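You operate a simulated robot arm through the tools that you are given. There is no shell and no other tool.

You are at the controls of a simulated robot arm. One attempt, no reset.

JOB
Balance the fan wheel with the one weight that the display asks for.
Fine: first the loose weight off the wheel into the block; the asked weight into the wheel's cup at the degrees that the display names; press STORE, switch off.

It is judged by the outcome, as a careful person would: the job done as asked, and still so three seconds after it is handed in. It fails if anything else is knocked over, pushed out of place, dropped, spilled or broken.

ROBOT AND FRAMES
A 6-joint arm with a fingered hand, fixed in place. Base frame: the origin is on the floor under the middle of its stand, x ahead of it, y to its left, z up. Lengths are in mm, angles in rad, forces in N, time in s.
With the tool pointing down near the work surface it reaches from about 240 to 680 mm from the base axis. Its first joint turns from -2.897 to 2.897 rad. Payload 4 kg.
The tool frame sits at the grasp point between the pads (the TCP): z along the fingers, y along the line on which they close. The tips reach 26 mm beyond it. The gripper opens to 148 mm; its body begins 73 mm behind the TCP. The gripper is a hand of 3 fingers: y runs from the thumb to the fingers, the wrist lies at [0, 0, -239] in the tool frame, and closing takes about 1.5 s.
Orientation is that of the tool frame in the base frame, as a unit quaternion [w, x, y, z]. With the fingers straight down and closing along the base's y, the tool's x points along the base's -x, its y along +y and its z along -z.

CONTROLS
- The arm moves only by the tool step_arm. Its argument "deltas" is text: rows parted by semicolons, each of 6 numbers parted by spaces: the shift along the tool's x, y, z in units of 250 mm (1.0 is 250 mm), then the turn, a rotation vector about the tool's x, y, z in units of 45 degrees (1.0 is 45 degrees). In form: tx ty tz rx ry rz; .... A call has 1 to 20 rows; each row is the pose to reach, as a shift and turn from the pose commanded when the call began, along the tool's axes at that moment. "fingers" is the closure, from 0 (fully open) to 1 (shut), set as the call begins (left out, the last holds). A call with a number of a shift or a turn outside -1 to 1 is refused whole. Rows are played at 5 a second. More than 50 mm and 0.15 rad between two rows, or a gripper value outside its range, and nothing of the call is played. A pose out of reach is approached as far as the arm can. The call stops where the force on the tool passes 40 N (or 10 N more than at its start, if that is more) or the arm is blocked; 0.2 s more then pass. Each finger travels about 153 mm/s and halts on what it meets, pressing with about 25 N; the grip force reading is that of the motor and also rises with nothing between the fingers. The clock runs only during rows and for 0.2 s after the last one: add rows that repeat a pose to give the fingers time. It gives the time, the measured TCP pose, the force on the tool (base axes), the opening and the grip force at its end, in the units of the frame above (readings bear some noise), with the torque about the TCP (base axes, N m) and any sound that the robot's microphone picked up.
- Cameras (640 x 400 px; columns grow to the right, rows downward): "scene" is fixed at [220.6, 651.6, 1499.2]; the picture's right is [-0.86, -0.51, 0.00], its down [-0.29, 0.49, -0.82] and it looks along [0.42, -0.71, -0.57] (base axes); focal length 318 px, centre (320, 200). "wrist" rides on the gripper at [68, -39, -90] in the tool frame; the picture's right is [0.50, 0.87, 0.00], its down [-0.65, 0.38, -0.65] and it looks along [-0.57, 0.33, 0.76] (tool axes); focal length 222 px, centre (320, 200). There is no depth. A picture from a camera that has moved, and an enlarged one, comes with that camera's place and axes in the base frame and with its lens.
- get_image(camera): a new picture of that camera. No time passes.
- raise_lower(by): moves the trunk up (or, below 0, down) by that many mm; the arm rides with it, the base frame stays. It gives what a move gives, with no picture.
- finger_targets(finger1, finger2, thumb_bend): sets how far each is bent, from 0 (flat) to 1 (curled in); at 0.3 the hand is open as for a grip, at 0.7 the pads meet at the TCP. One left out holds its place. A second passes; each finger stops where it meets its share of the squeeze, and holds until it gets a number again. A gripper value or a shape takes the hand back. It gives what a move gives, with no picture; readings hold the bend of each and the force on the fingers (four entries, about 0 where the hand has none), thumb and palm.
- preshape(shape): the hand has 3 fingers and takes this shape, open, in about a second: jaw (thumb against the fingers, like two jaws); tri (thumb and two fingers); tip (a fingertip pinch); poke (one finger out to press); point (the index stretched); flat (the hand flat); cup (the hand cupped); fist (a fist). The gripper value then closes the fingers along that shape, each until it touches; the sizes above hold for jaw. It gives what a move gives, with no picture.
- enlarge(camera, box): a new picture of the part [left, top, right, bottom] of that camera's present view, enlarged. No time passes.
- job_done(): hands the job in; it is judged then, once.

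Nothing tells you positions but the pictures and the camera data. Unless the task says otherwise, let go and move clear before handing in.

The tools are called after "Request:" as a command line: name --argument value ..., lists and objects as JSON in quotes. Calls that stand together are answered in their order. step_arm: Moves the arm, as the interface text tells. Its arguments: {"type":"object","properties":{"deltas":{"type":"string"},"fingers":{"type":"number"}},"required":["deltas"]} The other tools are called the same way: raise_lower (by) moves the trunk up or down; preshape (shape) gives the hand a shape; finger_targets (finger1, finger2, thumb_bend) moves the fingers one by one; get_image (camera) takes a picture; enlarge (camera, box) takes an enlarged picture of a part of a camera's view; job_done () hands the job in.

At the start:

```text
t: 0.0
ee_pos: [415.5, 72.9, 1253.8]
tcp_rot: [-0.001, 0.001, 1.0, 0.0]
contact_force: [-0.8, -0.2, 0.8]
torque: [0.04, 0.0, -0.02]
width: 147.8
grip_force: 0.1
shape: jaw
bend: [0.3, 0.3, 0.3]
finger forces: [0.0, 0.0, 0.0, 0.1, 0.0, 0.1]
trunk travel left (down, up): [-275.0, 42.0]
```

scene: 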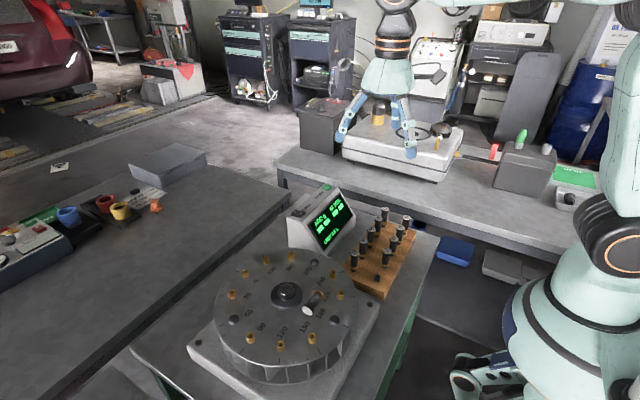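
wrist: 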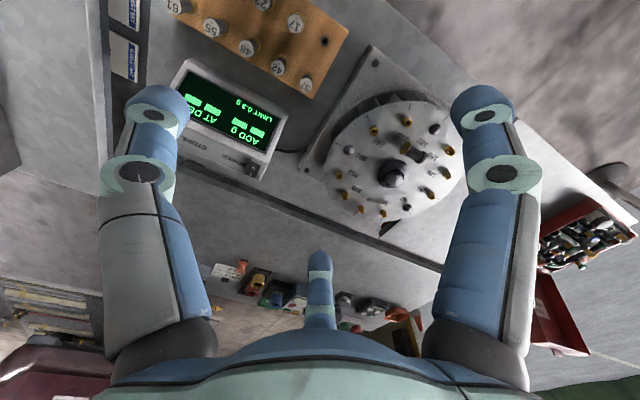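

I see a fan wheel on a plate, a display box behind it, and a wooden block with weights next to it. I'll look closer at the display, wheel and block before moving.

Request:
enlarge --camera "scene" --box '[270, 170, 430, 270]'

Request:
enlarge --camera "scene" --box '[180, 235, 390, 395]'

Request:
enlarge --camera "wrist" --box '[160, 0, 360, 180]'

Request:
enlarge --camera "wrist" --box '[300, 50, 480, 230]'

```text
4.00 times, centred on (350, 220) of scene
camera zoom: at [220.6, 651.6, 1499.2], right [-0.86, -0.51, 0.0], down [-0.29, 0.49, -0.82], along [0.42, -0.71, -0.57], focal length 1274 px, centre (200, 120)
```

zoom: 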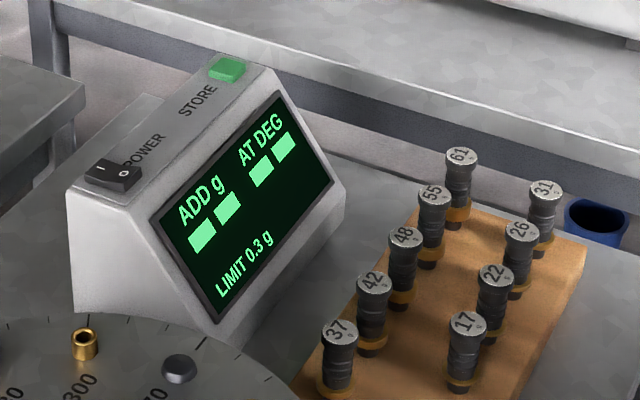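

```text
2.50 times, centred on (285, 315) of scene
camera zoom: at [220.6, 651.6, 1499.2], right [-0.86, -0.51, 0.0], down [-0.29, 0.49, -0.82], along [0.42, -0.71, -0.57], focal length 796 px, centre (408, -88)
```

zoom: 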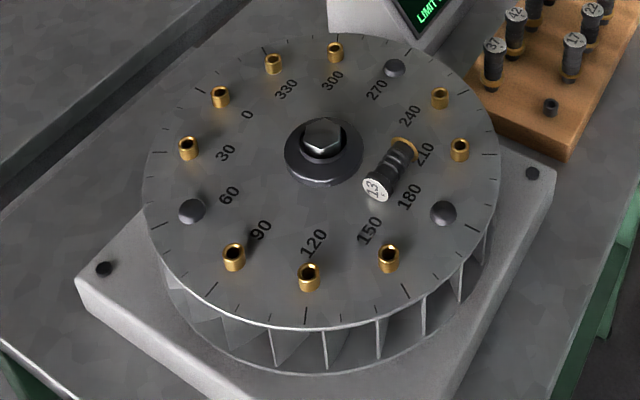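

```text
2.22 times, centred on (260, 90) of wrist
camera zoom: at [349.8, 33.8, 1345.8], right [-0.5, 0.87, 0.0], down [0.66, 0.38, 0.65], along [0.57, 0.33, -0.76], focal length 494 px, centre (453, 444)
```

zoom: 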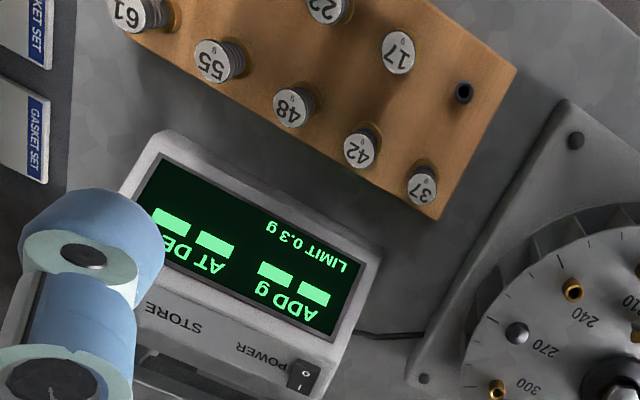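

```text
2.22 times, centred on (390, 140) of wrist
camera zoom: at [349.8, 33.8, 1345.8], right [-0.5, 0.87, 0.0], down [0.66, 0.38, 0.65], along [0.57, 0.33, -0.76], focal length 494 px, centre (164, 333)
```

zoom: 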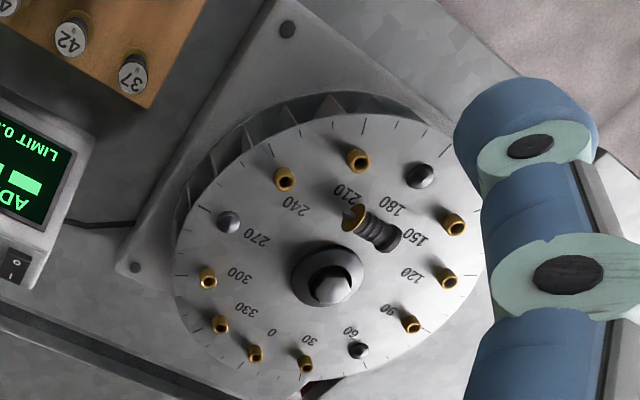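

The display shows only blocks for now (perhaps until the loose 13 g weight is off). The wheel hub looks to be near (503, 312), top about z 965. The block is near x 390–460 with its empty hole near (390, 66). I'll move the wrist camera closer over the wheel.

Request:
step_arm --deltas "-0.0138 0.0788 0.0495 0 0 0; -0.0276 0.1576 0.099 0 0 0; -0.0414 0.2364 0.1485 0 0 0; -0.0552 0.3152 0.198 0 0 0; -0.069 0.394 0.2475 0 0 0; -0.0828 0.4728 0.297 0 0 0; -0.0966 0.5516 0.3465 0 0 0; -0.1104 0.6304 0.396 0 0 0; -0.1242 0.7092 0.4455 0 0 0; -0.138 0.788 0.495 0 0 0; -0.138 0.788 0.495 0 0 0" --fingers 0

Request:
get_image --camera "wrist"

Request:
get_image --camera "scene"

```text
t: 2.4
ee_pos: [449.9, 270.2, 1130.8]
tcp_rot: [0.001, 0.0, 1.0, 0.0]
contact_force: [-0.8, 1.1, 0.0]
torque: [0.01, 0.0, 0.02]
width: 147.8
grip_force: 0.1
shape: jaw
bend: [0.3, 0.3, 0.3]
finger forces: [0.1, 0.0, 0.0, 0.0, 0.1, 0.0]
trunk travel left (down, up): [-275.0, 42.0]
```

```text
taken
camera wrist: at [384.2, 231.2, 1221.5], right [-0.5, 0.87, 0.0], down [0.66, 0.38, 0.65], along [0.57, 0.33, -0.76], focal length 222 px, centre (320, 200)
```

wrist: 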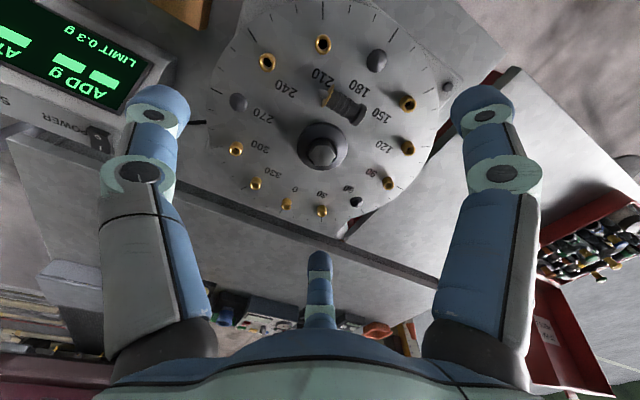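

```text
taken
```

scene: 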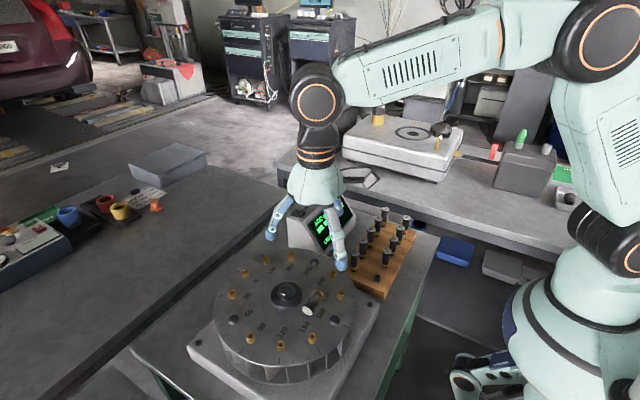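

The hand is over the wheel's near side; I'll enlarge the view of the loose weight and the cups to locate them precisely.

Request:
enlarge --camera "wrist" --box '[280, 60, 400, 180]'

Request:
enlarge --camera "wrist" --box '[200, 0, 450, 240]'

Request:
enlarge --camera "scene" --box '[280, 270, 350, 330]'

Request:
enlarge --camera "scene" --box '[340, 200, 420, 300]'

```text
3.33 times, centred on (340, 120) of wrist
camera zoom: at [384.2, 231.2, 1221.5], right [-0.5, 0.87, 0.0], down [0.66, 0.38, 0.65], along [0.57, 0.33, -0.76], focal length 740 px, centre (253, 467)
```

zoom: 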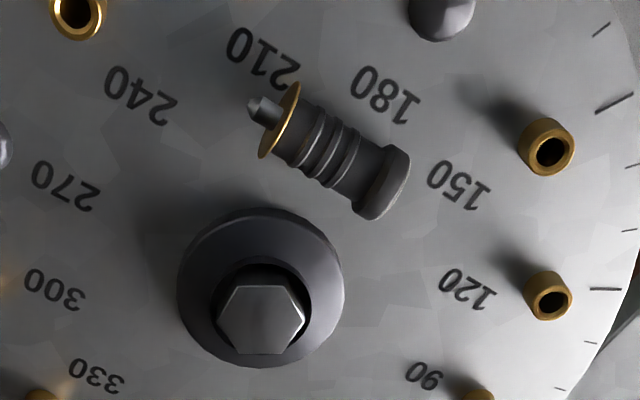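

```text
1.67 times, centred on (325, 120) of wrist
camera zoom: at [384.2, 231.2, 1221.5], right [-0.5, 0.87, 0.0], down [0.66, 0.38, 0.65], along [0.57, 0.33, -0.76], focal length 370 px, centre (312, 333)
```

zoom: 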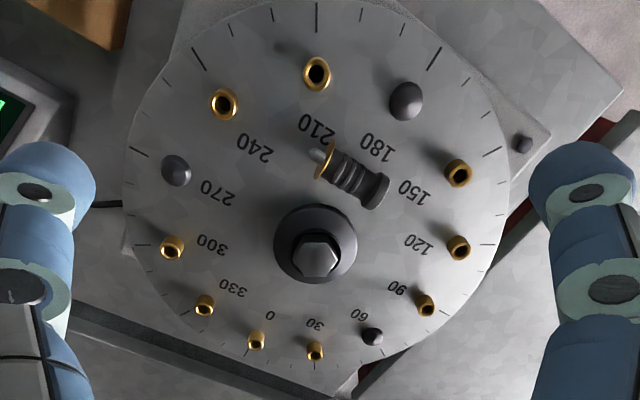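

```text
6.67 times, centred on (315, 300) of scene
camera zoom: at [220.6, 651.6, 1499.2], right [-0.86, -0.51, 0.0], down [-0.29, 0.49, -0.82], along [0.42, -0.71, -0.57], focal length 2123 px, centre (353, -467)
```

zoom: 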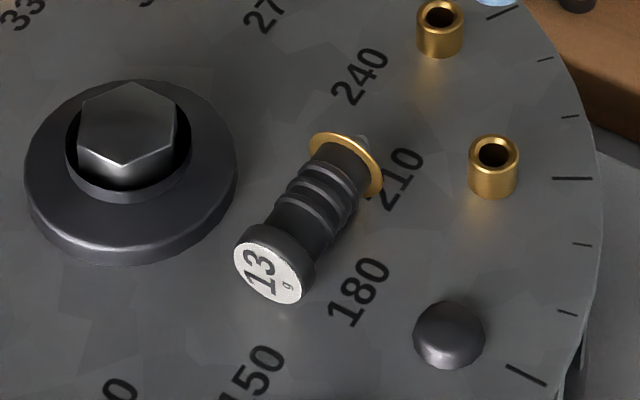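

```text
4.00 times, centred on (380, 250) of scene
camera zoom: at [220.6, 651.6, 1499.2], right [-0.86, -0.51, 0.0], down [-0.29, 0.49, -0.82], along [0.42, -0.71, -0.57], focal length 1274 px, centre (80, 0)
```

zoom: 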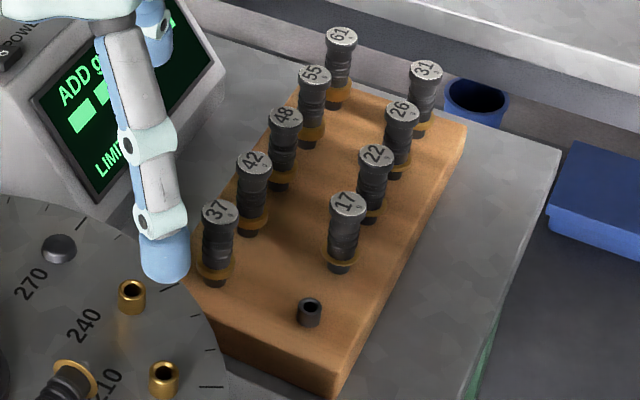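

The 13 g weight lies along the base y axis at about x 444, from y 277 (flange, pin toward −y) to y 323 (head). The wheel surface is at z ≈ 942 and the cup tops at z ≈ 953. I'll try the hand shapes in free air to see how the fingers converge.

Request:
preshape --shape "tip"

Request:
get_image --camera "wrist"

Request:
enlarge --camera "scene" --box '[250, 130, 380, 290]'

```text
t: 3.3
ee_pos: [451.3, 269.4, 1129.9]
tcp_rot: [0.0, 0.002, 1.0, 0.0]
contact_force: [-1.3, -0.4, -0.2]
torque: [0.01, 0.0, 0.03]
width: 147.8
grip_force: 0.2
shape: tip
bend: [0.3, 0.3, 0.3]
finger forces: [0.0, 0.1, 0.0, 0.1, 0.1, 0.0]
trunk travel left (down, up): [-275.0, 42.0]
```

```text
taken
camera wrist: at [384.4, 231.2, 1221.5], right [-0.5, 0.87, 0.0], down [0.66, 0.38, 0.65], along [0.57, 0.33, -0.76], focal length 222 px, centre (320, 200)
```

wrist: 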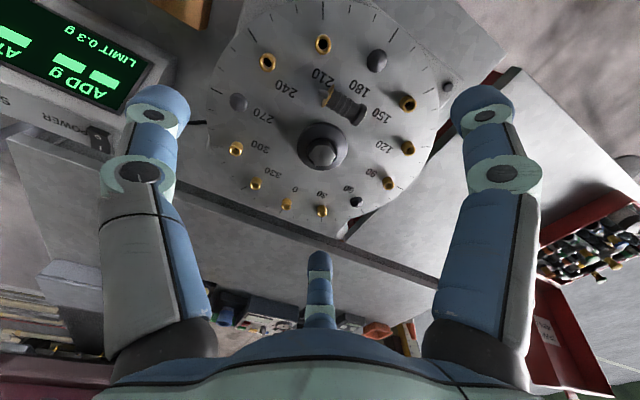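

```text
2.50 times, centred on (315, 210) of scene
camera zoom: at [220.6, 651.6, 1499.2], right [-0.86, -0.51, 0.0], down [-0.29, 0.49, -0.82], along [0.42, -0.71, -0.57], focal length 796 px, centre (332, 175)
```

zoom: 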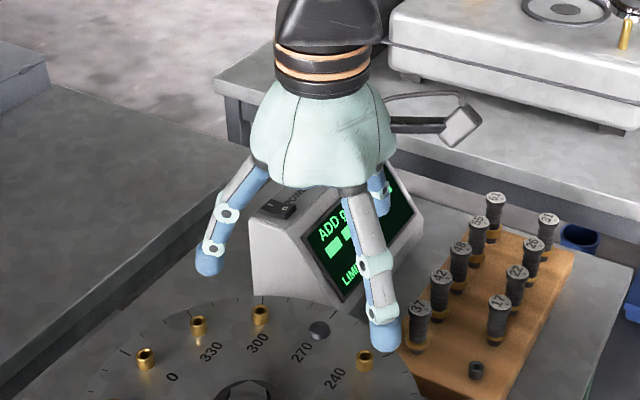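

The tip preshape looks the same as jaw while open, so I'll close the fingers in free air to see where the tips meet.

Request:
step_arm --deltas "0 0 0 0 0 0; 0 0 0 0 0 0; 0 0 0 0 0 0; 0 0 0 0 0 0; 0 0 0 0 0 0; 0 0 0 0 0 0; 0 0 0 0 0 0; 0 0 0 0 0 0" --fingers 0.8

Request:
get_image --camera "wrist"

Request:
enlarge --camera "scene" --box '[250, 130, 380, 290]'

```text
t: 5.1
ee_pos: [450.8, 271.2, 1130.1]
tcp_rot: [0.0, 0.0, 1.0, 0.0]
contact_force: [-0.4, -0.1, -0.5]
torque: [-0.02, 0.02, -0.01]
width: 30.0
grip_force: 0.1
shape: tip
bend: [0.75, 0.75, 0.7]
finger forces: [0.0, 0.0, 0.1, 0.0, 0.1, 0.1]
trunk travel left (down, up): [-275.0, 42.0]
```

```text
taken
camera wrist: at [384.4, 231.2, 1221.5], right [-0.5, 0.87, 0.0], down [0.66, 0.38, 0.65], along [0.57, 0.33, -0.76], focal length 222 px, centre (320, 200)
```

wrist: 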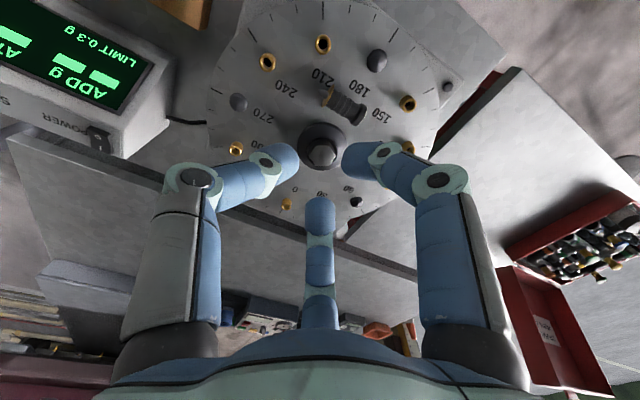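

```text
2.50 times, centred on (315, 210) of scene
camera zoom: at [220.6, 651.6, 1499.2], right [-0.86, -0.51, 0.0], down [-0.29, 0.49, -0.82], along [0.42, -0.71, -0.57], focal length 796 px, centre (332, 175)
```

zoom: 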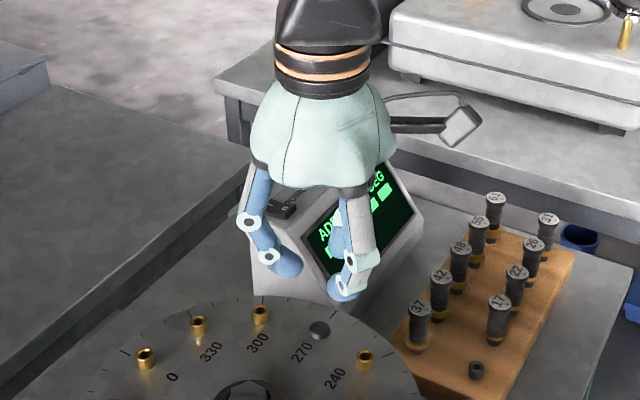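

In tip the three fingers curl in radially. I'll compare with jaw and tri closed the same amount.

Request:
preshape --shape "jaw"

Request:
step_arm --deltas "0 0 0 0 0 0; 0 0 0 0 0 0; 0 0 0 0 0 0; 0 0 0 0 0 0; 0 0 0 0 0 0; 0 0 0 0 0 0; 0 0 0 0 0 0; 0 0 0 0 0 0" --fingers 0.8

Request:
get_image --camera "wrist"

Request:
enlarge --camera "scene" --box '[250, 130, 380, 290]'

```text
t: 6.0
ee_pos: [450.8, 270.6, 1130.4]
tcp_rot: [0.0, 0.0, 1.0, 0.0]
contact_force: [0.6, 0.0, -0.6]
torque: [0.01, -0.02, 0.0]
width: 148.1
grip_force: 0.1
shape: jaw
bend: [0.3, 0.3, 0.3]
finger forces: [0.0, 0.1, 0.0, 0.0, 0.0, 0.0]
trunk travel left (down, up): [-275.0, 42.0]
```

```text
t: 7.8
ee_pos: [450.1, 270.2, 1130.8]
tcp_rot: [0.0, 0.001, 1.0, 0.0]
contact_force: [-0.1, -0.5, -0.4]
torque: [0.01, 0.04, 0.02]
width: 30.0
grip_force: 0.1
shape: jaw
bend: [0.75, 0.75, 0.7]
finger forces: [0.0, 0.0, 0.0, 0.1, 0.0, 0.0]
trunk travel left (down, up): [-275.0, 42.0]
```

```text
taken
camera wrist: at [384.4, 231.2, 1221.5], right [-0.5, 0.87, 0.0], down [0.66, 0.38, 0.65], along [0.57, 0.33, -0.76], focal length 222 px, centre (320, 200)
```

wrist: 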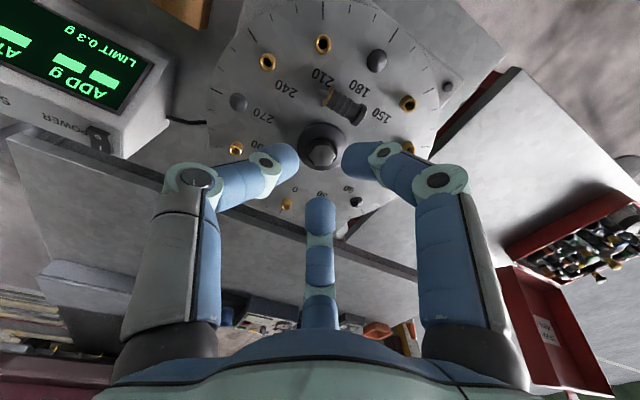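

```text
2.50 times, centred on (315, 210) of scene
camera zoom: at [220.6, 651.6, 1499.2], right [-0.86, -0.51, 0.0], down [-0.29, 0.49, -0.82], along [0.42, -0.71, -0.57], focal length 796 px, centre (332, 175)
```

zoom: 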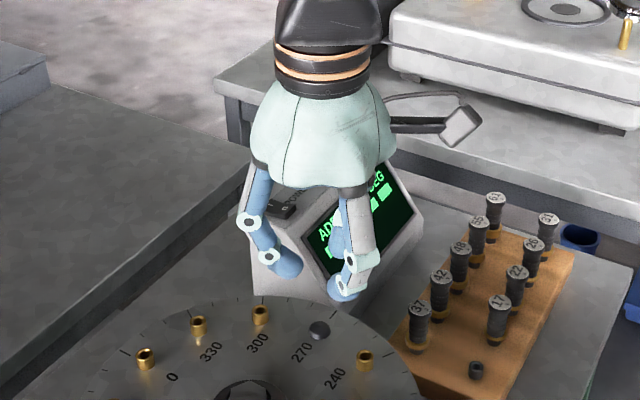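

All three-finger shapes look alike here, with the fingers 120° apart. I'll fully close in free air to learn the tip geometry.

Request:
step_arm --deltas "0 0 0 0 0 0; 0 0 0 0 0 0; 0 0 0 0 0 0; 0 0 0 0 0 0" --fingers 1.0

Request:
enlarge --camera "wrist" --box '[100, 100, 540, 375]'

Request:
enlarge --camera "scene" --box '[270, 160, 370, 260]'

```text
t: 8.8
ee_pos: [450.5, 269.5, 1129.7]
tcp_rot: [0.0, 0.0, 1.0, 0.0]
contact_force: [-0.5, -0.6, 0.0]
torque: [0.0, 0.05, 0.03]
width: 0.1
grip_force: 25.0
shape: jaw
bend: [0.7, 0.7, 0.7]
finger forces: [0.0, 0.0, 0.0, 0.0, 0.0, 0.0]
trunk travel left (down, up): [-275.0, 42.0]
```

```text
1.45 times, centred on (320, 238) of wrist
camera zoom: at [384.4, 231.2, 1221.5], right [-0.5, 0.87, 0.0], down [0.66, 0.38, 0.65], along [0.57, 0.33, -0.76], focal length 323 px, centre (320, 146)
```

zoom: 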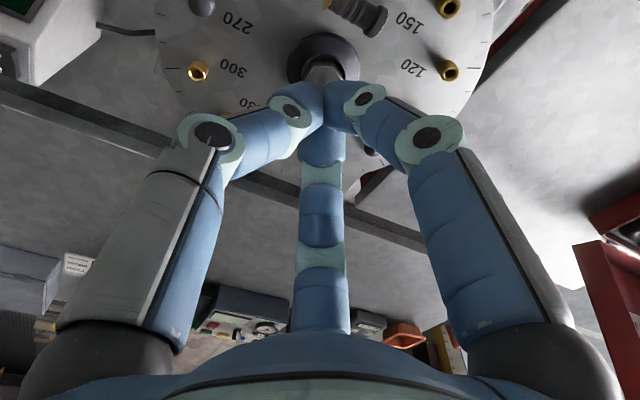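

```text
4.00 times, centred on (320, 210) of scene
camera zoom: at [220.6, 651.6, 1499.2], right [-0.86, -0.51, 0.0], down [-0.29, 0.49, -0.82], along [0.42, -0.71, -0.57], focal length 1274 px, centre (320, 160)
```

zoom: 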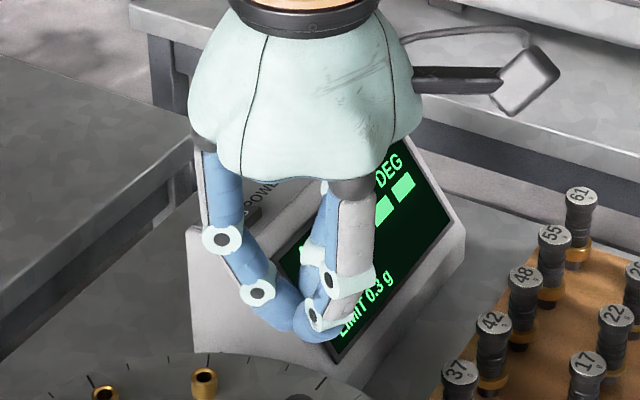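

Fingertips meet about 20–26 mm beyond the TCP, with the hand body about 50 mm in radius. My plan for the lying weight is to grip it with the tool leaned 45°, hand on its head side. Then I'd turn it upright so the tool leans 45° the other way and yaw to come at the free corner of the block. I'll rehearse that end pose empty first.

Request:
step_arm --deltas "0.03 -0.102 0.02 0 0 0.125; 0.06 -0.204 0.04 0 0 0.25; 0.09 -0.306 0.06 0 0 0.375; 0.12 -0.408 0.08 0 0 0.5; 0.15 -0.51 0.1 0 0 0.625; 0.18 -0.612 0.12 0 0 0.75; 0.21 -0.714 0.14 0 0 0.875; 0.24 -0.816 0.16 0 0 1; 0.24 -0.816 0.16 0 0 1"

Request:
step_arm --deltas "0 0 0 0 0 0.125; 0 0 0 0 0 0.25; 0 0 0 0 0 0.375; 0 0 0 0 0 0.5; 0 0 0 0 0 0.625; 0 0 0 0 0 0.75; 0 0 0 0 0 0.875; 0 0 0 0 0 1; 0 0 0 0 0 1"

Request:
get_image --camera "wrist"

Request:
get_image --camera "scene"

```text
t: 10.8
ee_pos: [391.0, 65.5, 1092.6]
tcp_rot: [0.0, 0.383, 0.924, 0.0]
contact_force: [0.0, -0.2, 0.1]
torque: [0.01, -0.01, 0.0]
width: 0.0
grip_force: 24.8
shape: jaw
bend: [0.7, 0.7, 0.7]
finger forces: [0.0, 0.0, 0.0, 0.0, 0.0, 0.0]
trunk travel left (down, up): [-275.0, 42.0]
```

```text
t: 12.8
ee_pos: [390.6, 65.5, 1091.3]
tcp_rot: [0.0, 0.708, 0.707, 0.0]
contact_force: [0.2, 0.2, 0.2]
torque: [0.01, -0.01, 0.0]
width: 0.1
grip_force: 25.2
shape: jaw
bend: [0.7, 0.7, 0.7]
finger forces: [0.1, 0.0, 0.1, 0.0, 0.0, 0.0]
trunk travel left (down, up): [-275.0, 42.0]
```

```text
taken
camera wrist: at [352.9, 133.5, 1182.6], right [0.87, 0.5, 0.0], down [0.38, -0.66, 0.65], along [0.33, -0.57, -0.76], focal length 222 px, centre (320, 200)
```

wrist: 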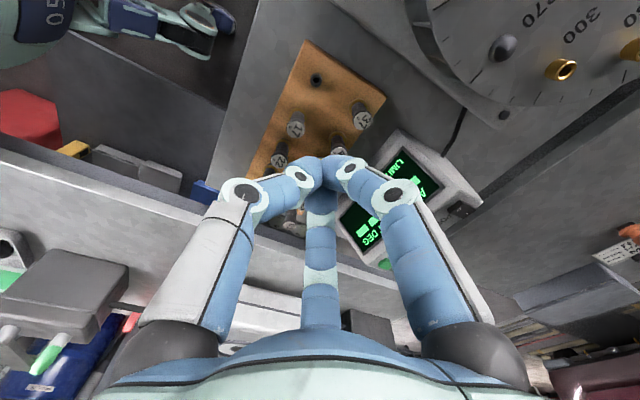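

```text
taken
```

scene: 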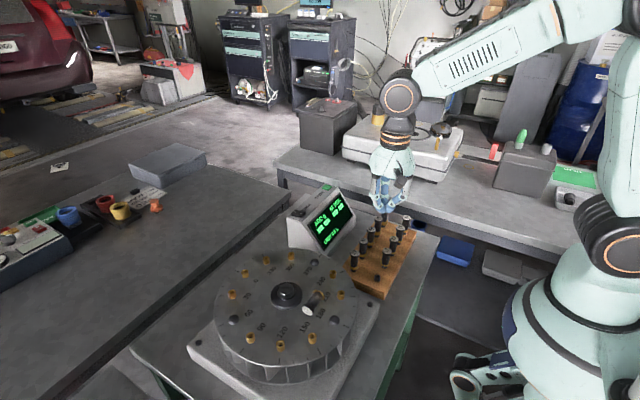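

The −90° yaw worked. I'll continue the rehearsal with another 45° of yaw and then the 45° lean, and zoom on the block from here as well.

Request:
enlarge --camera "wrist" --box '[240, 30, 400, 200]'

Request:
step_arm --deltas "0 0 0 0 0 0.125; 0 0 0 0 0 0.25; 0 0 0 0 0 0.375; 0 0 0 0 0 0.5; 0 0 0 0 0 0.625; 0 0 0 0 0 0.75; 0 0 0 0 0 0.875; 0 0 0 0 0 1; 0 0 0 0 0 1"

Request:
step_arm --deltas "0 0 0 -0.125 0 0; 0 0 0 -0.25 0 0; 0 0 0 -0.375 0 0; 0 0 0 -0.5 0 0; 0 0 0 -0.625 0 0; 0 0 0 -0.75 0 0; 0 0 0 -0.875 0 0; 0 0 0 -1 0 0; 0 0 0 -1 0 0"

Request:
get_image --camera "wrist"

Request:
get_image --camera "scene"

```text
2.35 times, centred on (320, 115) of wrist
camera zoom: at [352.9, 133.5, 1182.6], right [0.87, 0.5, 0.0], down [0.38, -0.66, 0.65], along [0.33, -0.57, -0.76], focal length 523 px, centre (320, 400)
```

zoom: 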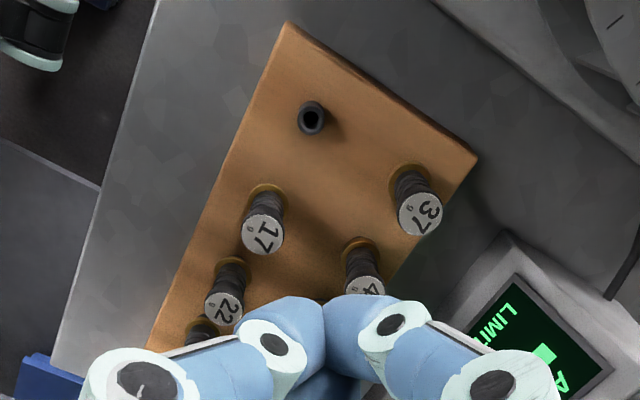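

```text
t: 14.8
ee_pos: [390.9, 64.6, 1091.0]
tcp_rot: [0.0, 0.924, 0.381, 0.001]
contact_force: [0.2, -0.3, -0.5]
torque: [0.02, -0.02, 0.02]
width: 0.0
grip_force: 24.9
shape: jaw
bend: [0.7, 0.7, 0.7]
finger forces: [0.0, 0.1, 0.0, 0.0, 0.1, 0.0]
trunk travel left (down, up): [-275.0, 42.0]
```

```text
t: 16.8
ee_pos: [391.1, 65.4, 1088.5]
tcp_rot: [0.354, 0.854, 0.353, 0.147]
contact_force: [0.6, 0.5, -0.2]
torque: [0.0, -0.02, 0.01]
width: 0.0
grip_force: 25.5
shape: jaw
bend: [0.7, 0.7, 0.7]
finger forces: [0.0, 0.1, 0.0, 0.1, 0.1, 0.0]
trunk travel left (down, up): [-275.0, 42.0]
```

```text
taken
camera wrist: at [375.3, 177.6, 1127.6], right [0.79, -0.08, 0.61], down [-0.6, -0.32, 0.73], along [0.14, -0.94, -0.3], focal length 222 px, centre (320, 200)
```

wrist: 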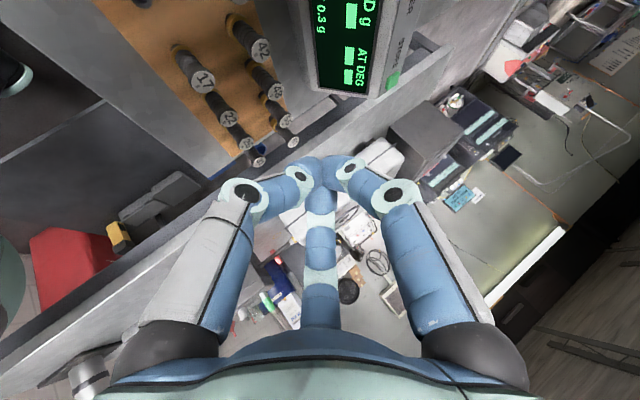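

```text
taken
```

scene: 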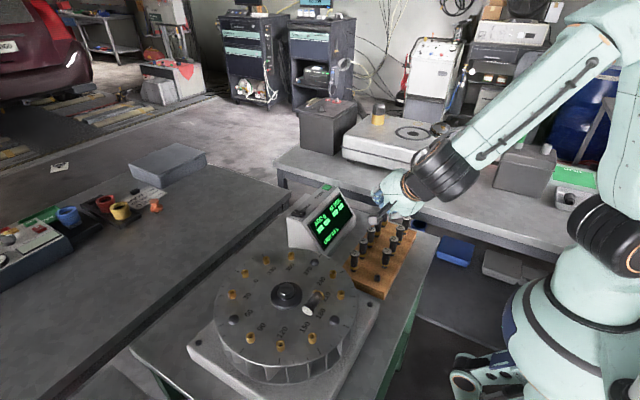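

The rehearsed end pose is reachable. The empty tube top in the block is near (386.5, 65.5, 839). Now I'll go back and lean the other way over the loose weight to view it and the hub gap closely.

Request:
step_arm --deltas "0 0 0 0.125 0 0; 0 0 0 0.25 0 0; 0 0 0 0.375 0 0; 0 0 0 0.5 0 0; 0 0 0 0.625 0 0; 0 0 0 0.75 0 0; 0 0 0 0.875 0 0; 0 0 0 1 0 0" --fingers 0.77

Request:
step_arm --deltas "0 0 0 0 0 -0.125; 0 0 0 0 0 -0.25; 0 0 0 0 0 -0.375; 0 0 0 0 0 -0.5; 0 0 0 0 0 -0.625; 0 0 0 0 0 -0.75; 0 0 0 0 0 -0.875; 0 0 0 0 0 -1"

Request:
step_arm --deltas "0 0 0 0 0 -0.125; 0 0 0 0 0 -0.25; 0 0 0 0 0 -0.375; 0 0 0 0 0 -0.5; 0 0 0 0 0 -0.625; 0 0 0 0 0 -0.75; 0 0 0 0 0 -0.875; 0 0 0 0 0 -1"

Request:
step_arm --deltas "0 0 0 0 0 -0.125; 0 0 0 0 0 -0.25; 0 0 0 0 0 -0.375; 0 0 0 0 0 -0.5; 0 0 0 0 0 -0.625; 0 0 0 0 0 -0.75; 0 0 0 0 0 -0.875; 0 0 0 0 0 -1; 0 0 0 0 0 -1"

```text
t: 18.6
ee_pos: [391.0, 65.6, 1089.9]
tcp_rot: [-0.002, 0.924, 0.383, 0.0]
contact_force: [-0.1, -0.1, 1.3]
torque: [-0.02, 0.0, -0.02]
width: 33.9
grip_force: 0.2
shape: jaw
bend: [0.76, 0.76, 0.7]
finger forces: [0.0, 0.1, 0.0, 0.1, 0.0, 0.0]
trunk travel left (down, up): [-275.0, 42.0]
```

```text
t: 20.4
ee_pos: [390.3, 65.0, 1090.0]
tcp_rot: [0.0, 0.707, 0.708, 0.001]
contact_force: [-0.1, 0.5, 0.4]
torque: [0.01, 0.02, -0.03]
width: 33.7
grip_force: 0.0
shape: jaw
bend: [0.76, 0.76, 0.7]
finger forces: [0.0, 0.1, 0.0, 0.0, 0.1, 0.0]
trunk travel left (down, up): [-275.0, 42.0]
```

```text
t: 22.2
ee_pos: [390.1, 66.0, 1089.6]
tcp_rot: [0.0, 0.383, 0.924, 0.0]
contact_force: [0.2, 0.1, 0.2]
torque: [0.02, 0.0, 0.0]
width: 33.7
grip_force: 0.0
shape: jaw
bend: [0.76, 0.76, 0.7]
finger forces: [0.1, 0.1, 0.1, 0.0, 0.0, 0.0]
trunk travel left (down, up): [-275.0, 42.0]
```

```text
t: 24.2
ee_pos: [390.8, 65.4, 1091.8]
tcp_rot: [0.0, 0.0, 1.0, 0.0]
contact_force: [0.5, 0.4, 0.4]
torque: [0.01, -0.03, 0.02]
width: 33.9
grip_force: 0.0
shape: jaw
bend: [0.76, 0.76, 0.7]
finger forces: [0.0, 0.0, 0.0, 0.1, 0.1, 0.1]
trunk travel left (down, up): [-275.0, 42.0]
```

I'm back at nominal orientation with the fingers at 34 mm. I'll check the tip positions at this opening in the wrist camera.

Request:
enlarge --camera "wrist" --box '[220, 100, 420, 260]'

```text
2.50 times, centred on (320, 180) of wrist
camera zoom: at [324.6, 26.3, 1182.4], right [-0.5, 0.87, 0.0], down [0.65, 0.38, 0.65], along [0.57, 0.33, -0.76], focal length 555 px, centre (320, 250)
```

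zoom: 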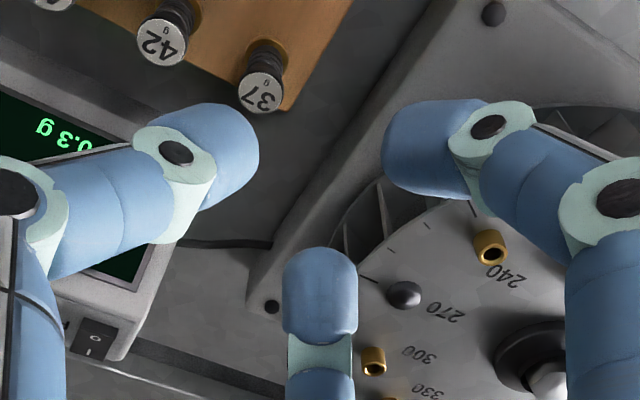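

Fingertips are spheres of about 10 mm radius, centred about 15 mm beyond the TCP. Now I'll hover leaned over the loose weight.

Request:
step_arm --deltas "-0.0214 0.0971 0.0227 0.1 0 0; -0.0429 0.1942 0.0454 0.2 0 0; -0.0643 0.2912 0.068 0.3 0 0; -0.0858 0.3883 0.0907 0.4 0 0; -0.1072 0.4854 0.1134 0.5 0 0; -0.1286 0.5825 0.1361 0.6 0 0; -0.1501 0.6796 0.1588 0.7 0 0; -0.1715 0.7766 0.1814 0.8 0 0; -0.193 0.8737 0.2041 0.9 0 0; -0.2144 0.9708 0.2268 1 0 0; -0.2144 0.9708 0.2268 1 0 0"

Request:
get_image --camera "wrist"

Request:
enlarge --camera "scene" --box '[220, 200, 380, 340]'

```text
t: 26.6
ee_pos: [444.5, 307.5, 1033.6]
tcp_rot: [-0.001, 0.0, 0.924, -0.383]
contact_force: [0.6, 0.1, 0.9]
torque: [0.03, 0.0, -0.01]
width: 33.7
grip_force: 0.0
shape: jaw
bend: [0.76, 0.76, 0.7]
finger forces: [0.0, 0.0, 0.0, 0.0, 0.0, 0.1]
trunk travel left (down, up): [-275.0, 42.0]
```

```text
taken
camera wrist: at [378.5, 344.0, 1125.8], right [-0.5, 0.61, -0.61], down [0.66, 0.73, 0.19], along [0.57, -0.31, -0.77], focal length 222 px, centre (320, 200)
```

wrist: 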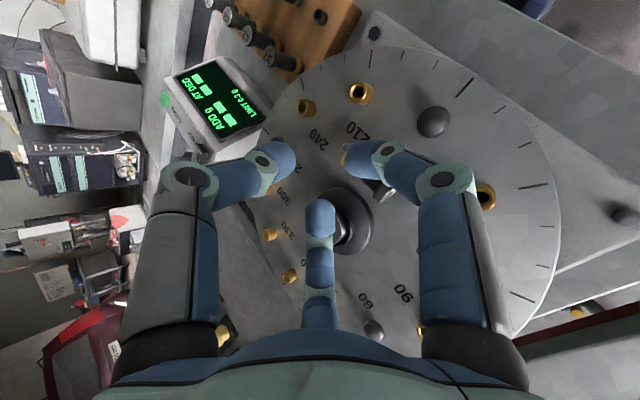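

```text
2.86 times, centred on (300, 270) of scene
camera zoom: at [220.6, 651.6, 1499.2], right [-0.86, -0.51, 0.0], down [-0.29, 0.49, -0.82], along [0.42, -0.71, -0.57], focal length 910 px, centre (377, 0)
```

zoom: 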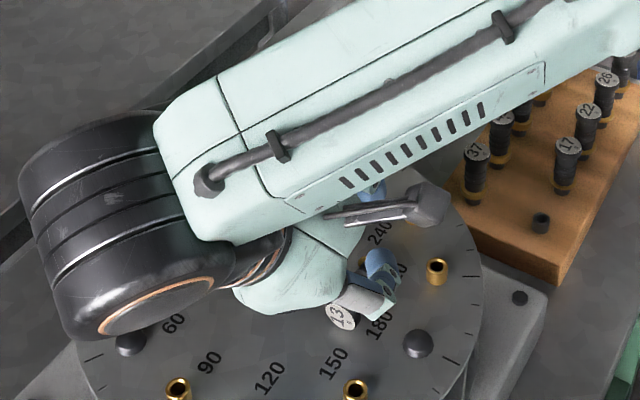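

The near finger hides the weight here. I'll zoom in to check the gap between weight, fingers and hub.

Request:
enlarge --camera "wrist" --box '[270, 110, 430, 260]'

Request:
enlarge --camera "scene" --box '[290, 250, 350, 300]'

```text
2.67 times, centred on (350, 185) of wrist
camera zoom: at [378.5, 344.0, 1125.8], right [-0.5, 0.61, -0.61], down [0.66, 0.73, 0.19], along [0.57, -0.31, -0.77], focal length 592 px, centre (240, 240)
```

zoom: 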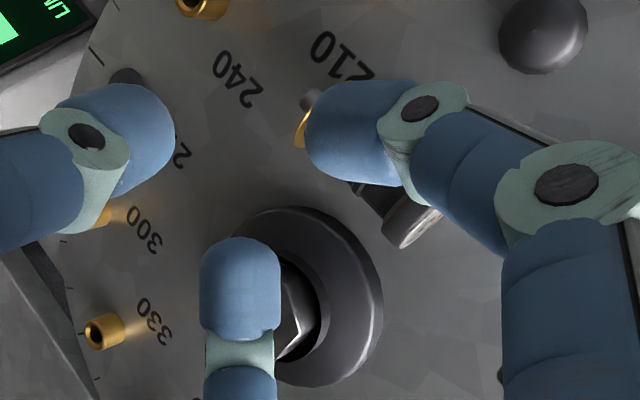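

```text
8.00 times, centred on (320, 275) of scene
camera zoom: at [220.6, 651.6, 1499.2], right [-0.86, -0.51, 0.0], down [-0.29, 0.49, -0.82], along [0.42, -0.71, -0.57], focal length 2547 px, centre (320, -400)
```

zoom: 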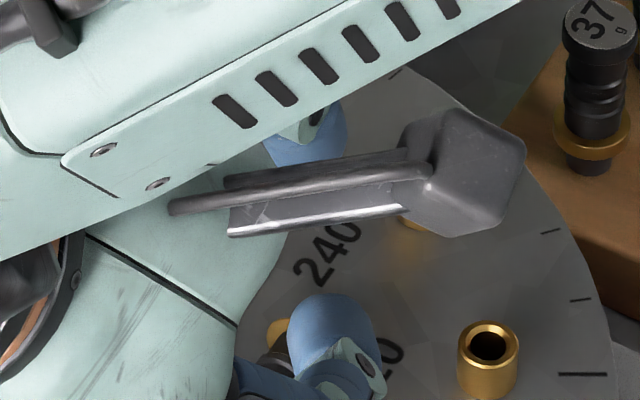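

I'll check the profile of the upright weights, since they have the same shape, so I can pick the grip spot.

Request:
enlarge --camera "scene" --box '[345, 200, 415, 270]'

Request:
enlarge --camera "scene" --box '[345, 240, 375, 275]'

```text
5.71 times, centred on (380, 235) of scene
camera zoom: at [220.6, 651.6, 1499.2], right [-0.86, -0.51, 0.0], down [-0.29, 0.49, -0.82], along [0.42, -0.71, -0.57], focal length 1819 px, centre (-23, 0)
```

zoom: 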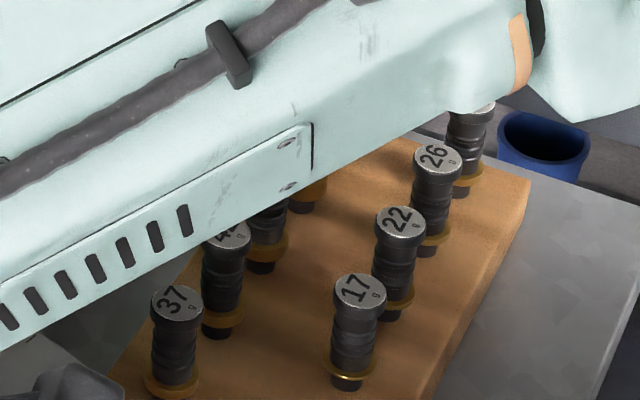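

```text
11.43 times, centred on (360, 258) of scene
camera zoom: at [220.6, 651.6, 1499.2], right [-0.86, -0.51, 0.0], down [-0.29, 0.49, -0.82], along [0.42, -0.71, -0.57], focal length 3639 px, centre (-137, -457)
```

zoom: 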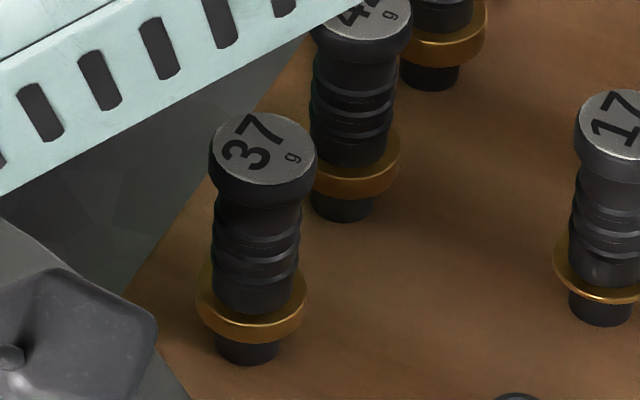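

The weights have a wide head and a body about 19 mm across. The weight axis is about 26 mm from the hub washer edge. I'll lower with fingers at 28 mm and a slight roll, so the hub-side finger stays higher, then feel for the wheel surface in small steps.

Request:
step_arm --deltas "0.0016 0.0198 0.0217 0 -0.021 0.021; 0.0032 0.0396 0.0433 0 -0.0419 0.0419; 0.0048 0.0594 0.065 0 -0.0629 0.0629; 0.0064 0.0792 0.0867 0 -0.0838 0.0838; 0.008 0.099 0.1083 0 -0.1048 0.1048; 0.0096 0.1188 0.13 0 -0.1257 0.1257; 0.0096 0.1188 0.13 0 -0.1257 0.1257" --fingers 0.811

Request:
enlarge --camera "wrist" --box '[240, 100, 440, 260]'

Request:
enlarge --camera "scene" --box '[280, 250, 350, 310]'

```text
t: 28.2
ee_pos: [442.8, 306.6, 988.7]
tcp_rot: [0.065, 0.028, 0.921, -0.382]
contact_force: [0.0, -0.9, 0.7]
torque: [-0.01, 0.0, 0.02]
width: 28.5
grip_force: 0.1
shape: jaw
bend: [0.75, 0.75, 0.7]
finger forces: [0.0, 0.0, 0.1, 0.0, 0.1, 0.0]
trunk travel left (down, up): [-275.0, 42.0]
```

```text
2.50 times, centred on (340, 180) of wrist
camera zoom: at [364.7, 342.6, 1071.2], right [-0.41, 0.61, -0.68], down [0.62, 0.73, 0.28], along [0.67, -0.3, -0.68], focal length 555 px, centre (270, 250)
```

zoom: 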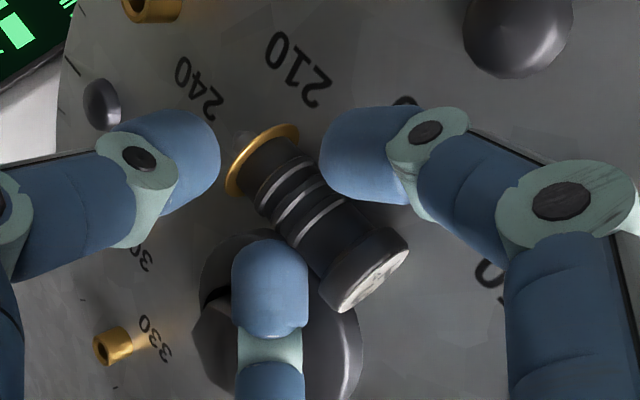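

```text
6.67 times, centred on (315, 280) of scene
camera zoom: at [220.6, 651.6, 1499.2], right [-0.86, -0.51, 0.0], down [-0.29, 0.49, -0.82], along [0.42, -0.71, -0.57], focal length 2123 px, centre (353, -333)
```

zoom: 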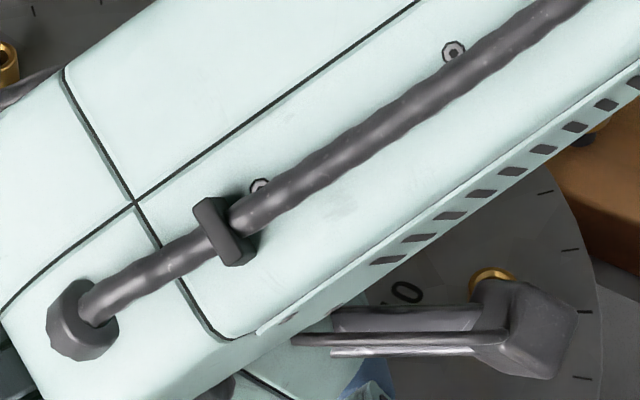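

The weight seems to have shifted toward the hub since the first view (x about 456 now rather than 444.5). I'll let a moment pass without moving and check whether it is at rest.

Request:
step_arm --deltas "0.0096 -0.0424 -0.0424 0 0 0; 0.0096 -0.0424 -0.0424 0 0 0; 0.0096 -0.0424 -0.0424 0 0 0"

Request:
enlarge --camera "wrist" --box '[240, 100, 440, 260]'

```text
t: 29.0
ee_pos: [438.3, 306.5, 1004.0]
tcp_rot: [0.065, 0.028, 0.922, -0.381]
contact_force: [0.5, -0.6, 0.5]
torque: [0.01, -0.01, -0.02]
width: 28.2
grip_force: 0.0
shape: jaw
bend: [0.75, 0.75, 0.7]
finger forces: [0.0, 0.1, 0.1, 0.0, 0.0, 0.1]
trunk travel left (down, up): [-275.0, 42.0]
```

```text
2.50 times, centred on (340, 180) of wrist
camera zoom: at [360.5, 342.1, 1086.3], right [-0.41, 0.61, -0.68], down [0.62, 0.73, 0.28], along [0.67, -0.3, -0.68], focal length 555 px, centre (270, 250)
```

zoom: 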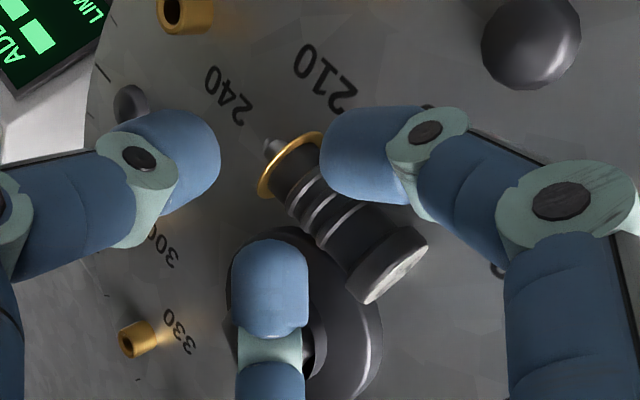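

The weight now rests at about x 456, y 275–320, close to the hub washer. I'll straddle it with wider fingers and a bit more roll, centred slightly to the −x side, so that closing draws it off the hub.

Request:
step_arm --deltas "-0.015 0.006 0.0099 0 -0.0315 0.0315; -0.03 0.0119 0.0198 0 -0.0629 0.0629; -0.03 0.0119 0.0198 0 -0.0629 0.0629" --fingers 0.703

Request:
enlarge --camera "wrist" --box '[240, 100, 440, 260]'

```text
t: 29.8
ee_pos: [446.6, 304.0, 1000.1]
tcp_rot: [0.097, 0.042, 0.919, -0.381]
contact_force: [0.1, 0.1, -0.4]
torque: [-0.01, 0.02, 0.01]
width: 43.6
grip_force: 0.1
shape: jaw
bend: [0.76, 0.76, 0.7]
finger forces: [0.0, 0.0, 0.0, 0.0, 0.0, 0.0]
trunk travel left (down, up): [-275.0, 42.0]
```

```text
2.50 times, centred on (340, 180) of wrist
camera zoom: at [362.5, 340.6, 1075.7], right [-0.36, 0.61, -0.7], down [0.6, 0.73, 0.33], along [0.71, -0.3, -0.63], focal length 555 px, centre (270, 250)
```

zoom: 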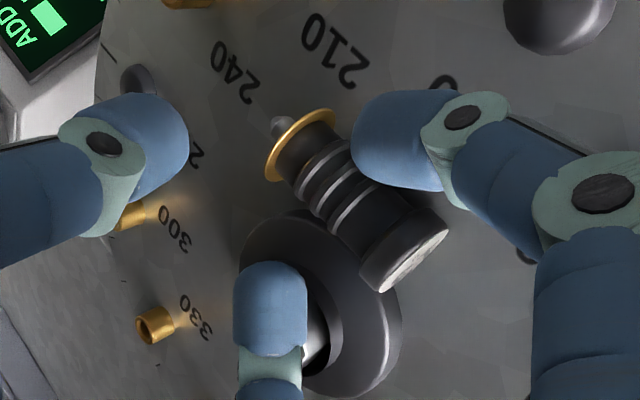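

The weight is seen between finger 1 and finger 2 with room on both sides. I'll descend 16 mm with the fingers still wide.

Request:
step_arm --deltas "0.0033 0.0111 0.0111 0 0 0; 0.0067 0.0221 0.0221 0 0 0; 0.01 0.0332 0.0332 0 0 0; 0.0133 0.0443 0.0443 0 0 0; 0.0133 0.0443 0.0443 0 0 0"

Request:
enlarge --camera "wrist" --box '[240, 100, 440, 260]'

```text
t: 31.0
ee_pos: [445.6, 305.2, 984.1]
tcp_rot: [0.097, 0.041, 0.919, -0.381]
contact_force: [-3.8, 4.0, 6.0]
torque: [0.09, -0.22, 0.23]
width: 42.9
grip_force: 0.1
shape: jaw
bend: [0.76, 0.77, 0.7]
finger forces: [0.1, 7.7, 0.0, 0.1, 0.0, 0.1]
trunk travel left (down, up): [-275.0, 42.0]
```

```text
2.50 times, centred on (340, 180) of wrist
camera zoom: at [361.9, 341.0, 1060.6], right [-0.36, 0.61, -0.7], down [0.6, 0.73, 0.33], along [0.71, -0.3, -0.63], focal length 555 px, centre (270, 250)
```

zoom: 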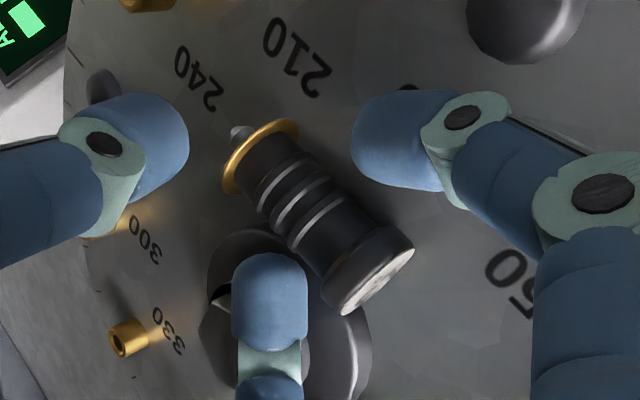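

Finger 2 touches the hub lightly (about 8 N), so the hub is taller than I assumed. I'll lift 2 mm and close partway to draw the weight away from the hub.

Request:
step_arm --deltas "-0.0017 -0.0055 -0.0055 0 0 0; -0.0017 -0.0055 -0.0055 0 0 0"

Request:
step_arm --deltas "0 0 0 0 0 0; 0 0 0 0 0 0" --fingers 0.78

Request:
enlarge --camera "wrist" --box '[240, 100, 440, 260]'

```text
t: 31.6
ee_pos: [446.0, 303.9, 984.6]
tcp_rot: [0.096, 0.041, 0.919, -0.381]
contact_force: [-4.2, 1.2, 1.4]
torque: [0.01, -0.02, 0.08]
width: 43.0
grip_force: 0.0
shape: jaw
bend: [0.76, 0.77, 0.7]
finger forces: [0.0, 3.2, 0.0, 0.1, 0.1, 0.1]
trunk travel left (down, up): [-275.0, 42.0]
```

```text
t: 32.2
ee_pos: [446.1, 303.6, 985.9]
tcp_rot: [0.097, 0.041, 0.919, -0.381]
contact_force: [0.2, -0.2, -0.1]
torque: [0.01, -0.01, 0.02]
width: 32.8
grip_force: 0.1
shape: jaw
bend: [0.76, 0.76, 0.7]
finger forces: [0.1, 0.2, 0.2, 0.1, 0.1, 0.0]
trunk travel left (down, up): [-275.0, 42.0]
```

```text
2.50 times, centred on (340, 180) of wrist
camera zoom: at [362.6, 340.4, 1061.9], right [-0.36, 0.61, -0.7], down [0.6, 0.73, 0.33], along [0.71, -0.3, -0.63], focal length 555 px, centre (270, 250)
```

zoom: 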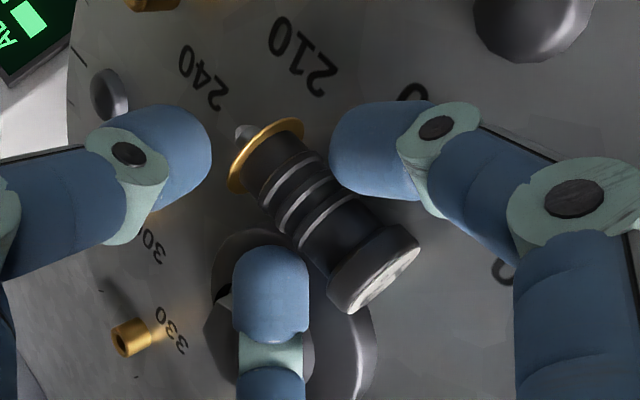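

No forces now and the weight hasn't moved. I'll narrow to 28 mm and descend gently so finger 2 wedges the weight away from the hub.

Request:
step_arm --deltas "0 0 0 0 0 0; 0.0012 0.0042 0.0042 0 0 0; 0.0025 0.0083 0.0083 0 0 0; 0.0025 0.0083 0.0083 0 0 0" --fingers 0.811

Request:
step_arm --deltas "0.0008 0.0028 0.0028 0 0 0; 0.0017 0.0055 0.0055 0 0 0; 0.0017 0.0055 0.0055 0 0 0"

Request:
enlarge --camera "wrist" --box '[240, 100, 440, 260]'

```text
t: 33.2
ee_pos: [446.3, 304.7, 982.7]
tcp_rot: [0.096, 0.041, 0.918, -0.382]
contact_force: [0.9, -0.2, 0.5]
torque: [-0.01, 0.01, 0.02]
width: 28.4
grip_force: 0.1
shape: jaw
bend: [0.75, 0.75, 0.7]
finger forces: [0.0, 0.0, 0.0, 0.0, 0.0, 0.0]
trunk travel left (down, up): [-275.0, 42.0]
```

```text
t: 34.0
ee_pos: [446.5, 304.6, 979.8]
tcp_rot: [0.097, 0.04, 0.918, -0.381]
contact_force: [-1.6, 2.4, 2.8]
torque: [0.01, -0.09, 0.04]
width: 28.3
grip_force: 0.1
shape: jaw
bend: [0.75, 0.75, 0.7]
finger forces: [0.0, 3.7, 0.0, 0.0, 0.0, 0.1]
trunk travel left (down, up): [-275.0, 42.0]
```

```text
2.50 times, centred on (340, 180) of wrist
camera zoom: at [362.4, 341.2, 1057.1], right [-0.36, 0.61, -0.7], down [0.6, 0.73, 0.33], along [0.71, -0.3, -0.63], focal length 555 px, centre (270, 250)
```

zoom: 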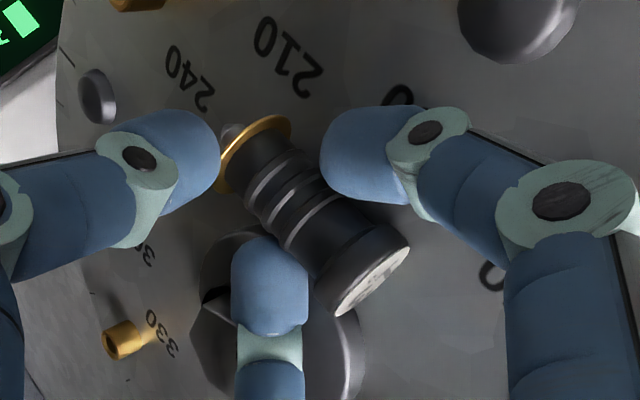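

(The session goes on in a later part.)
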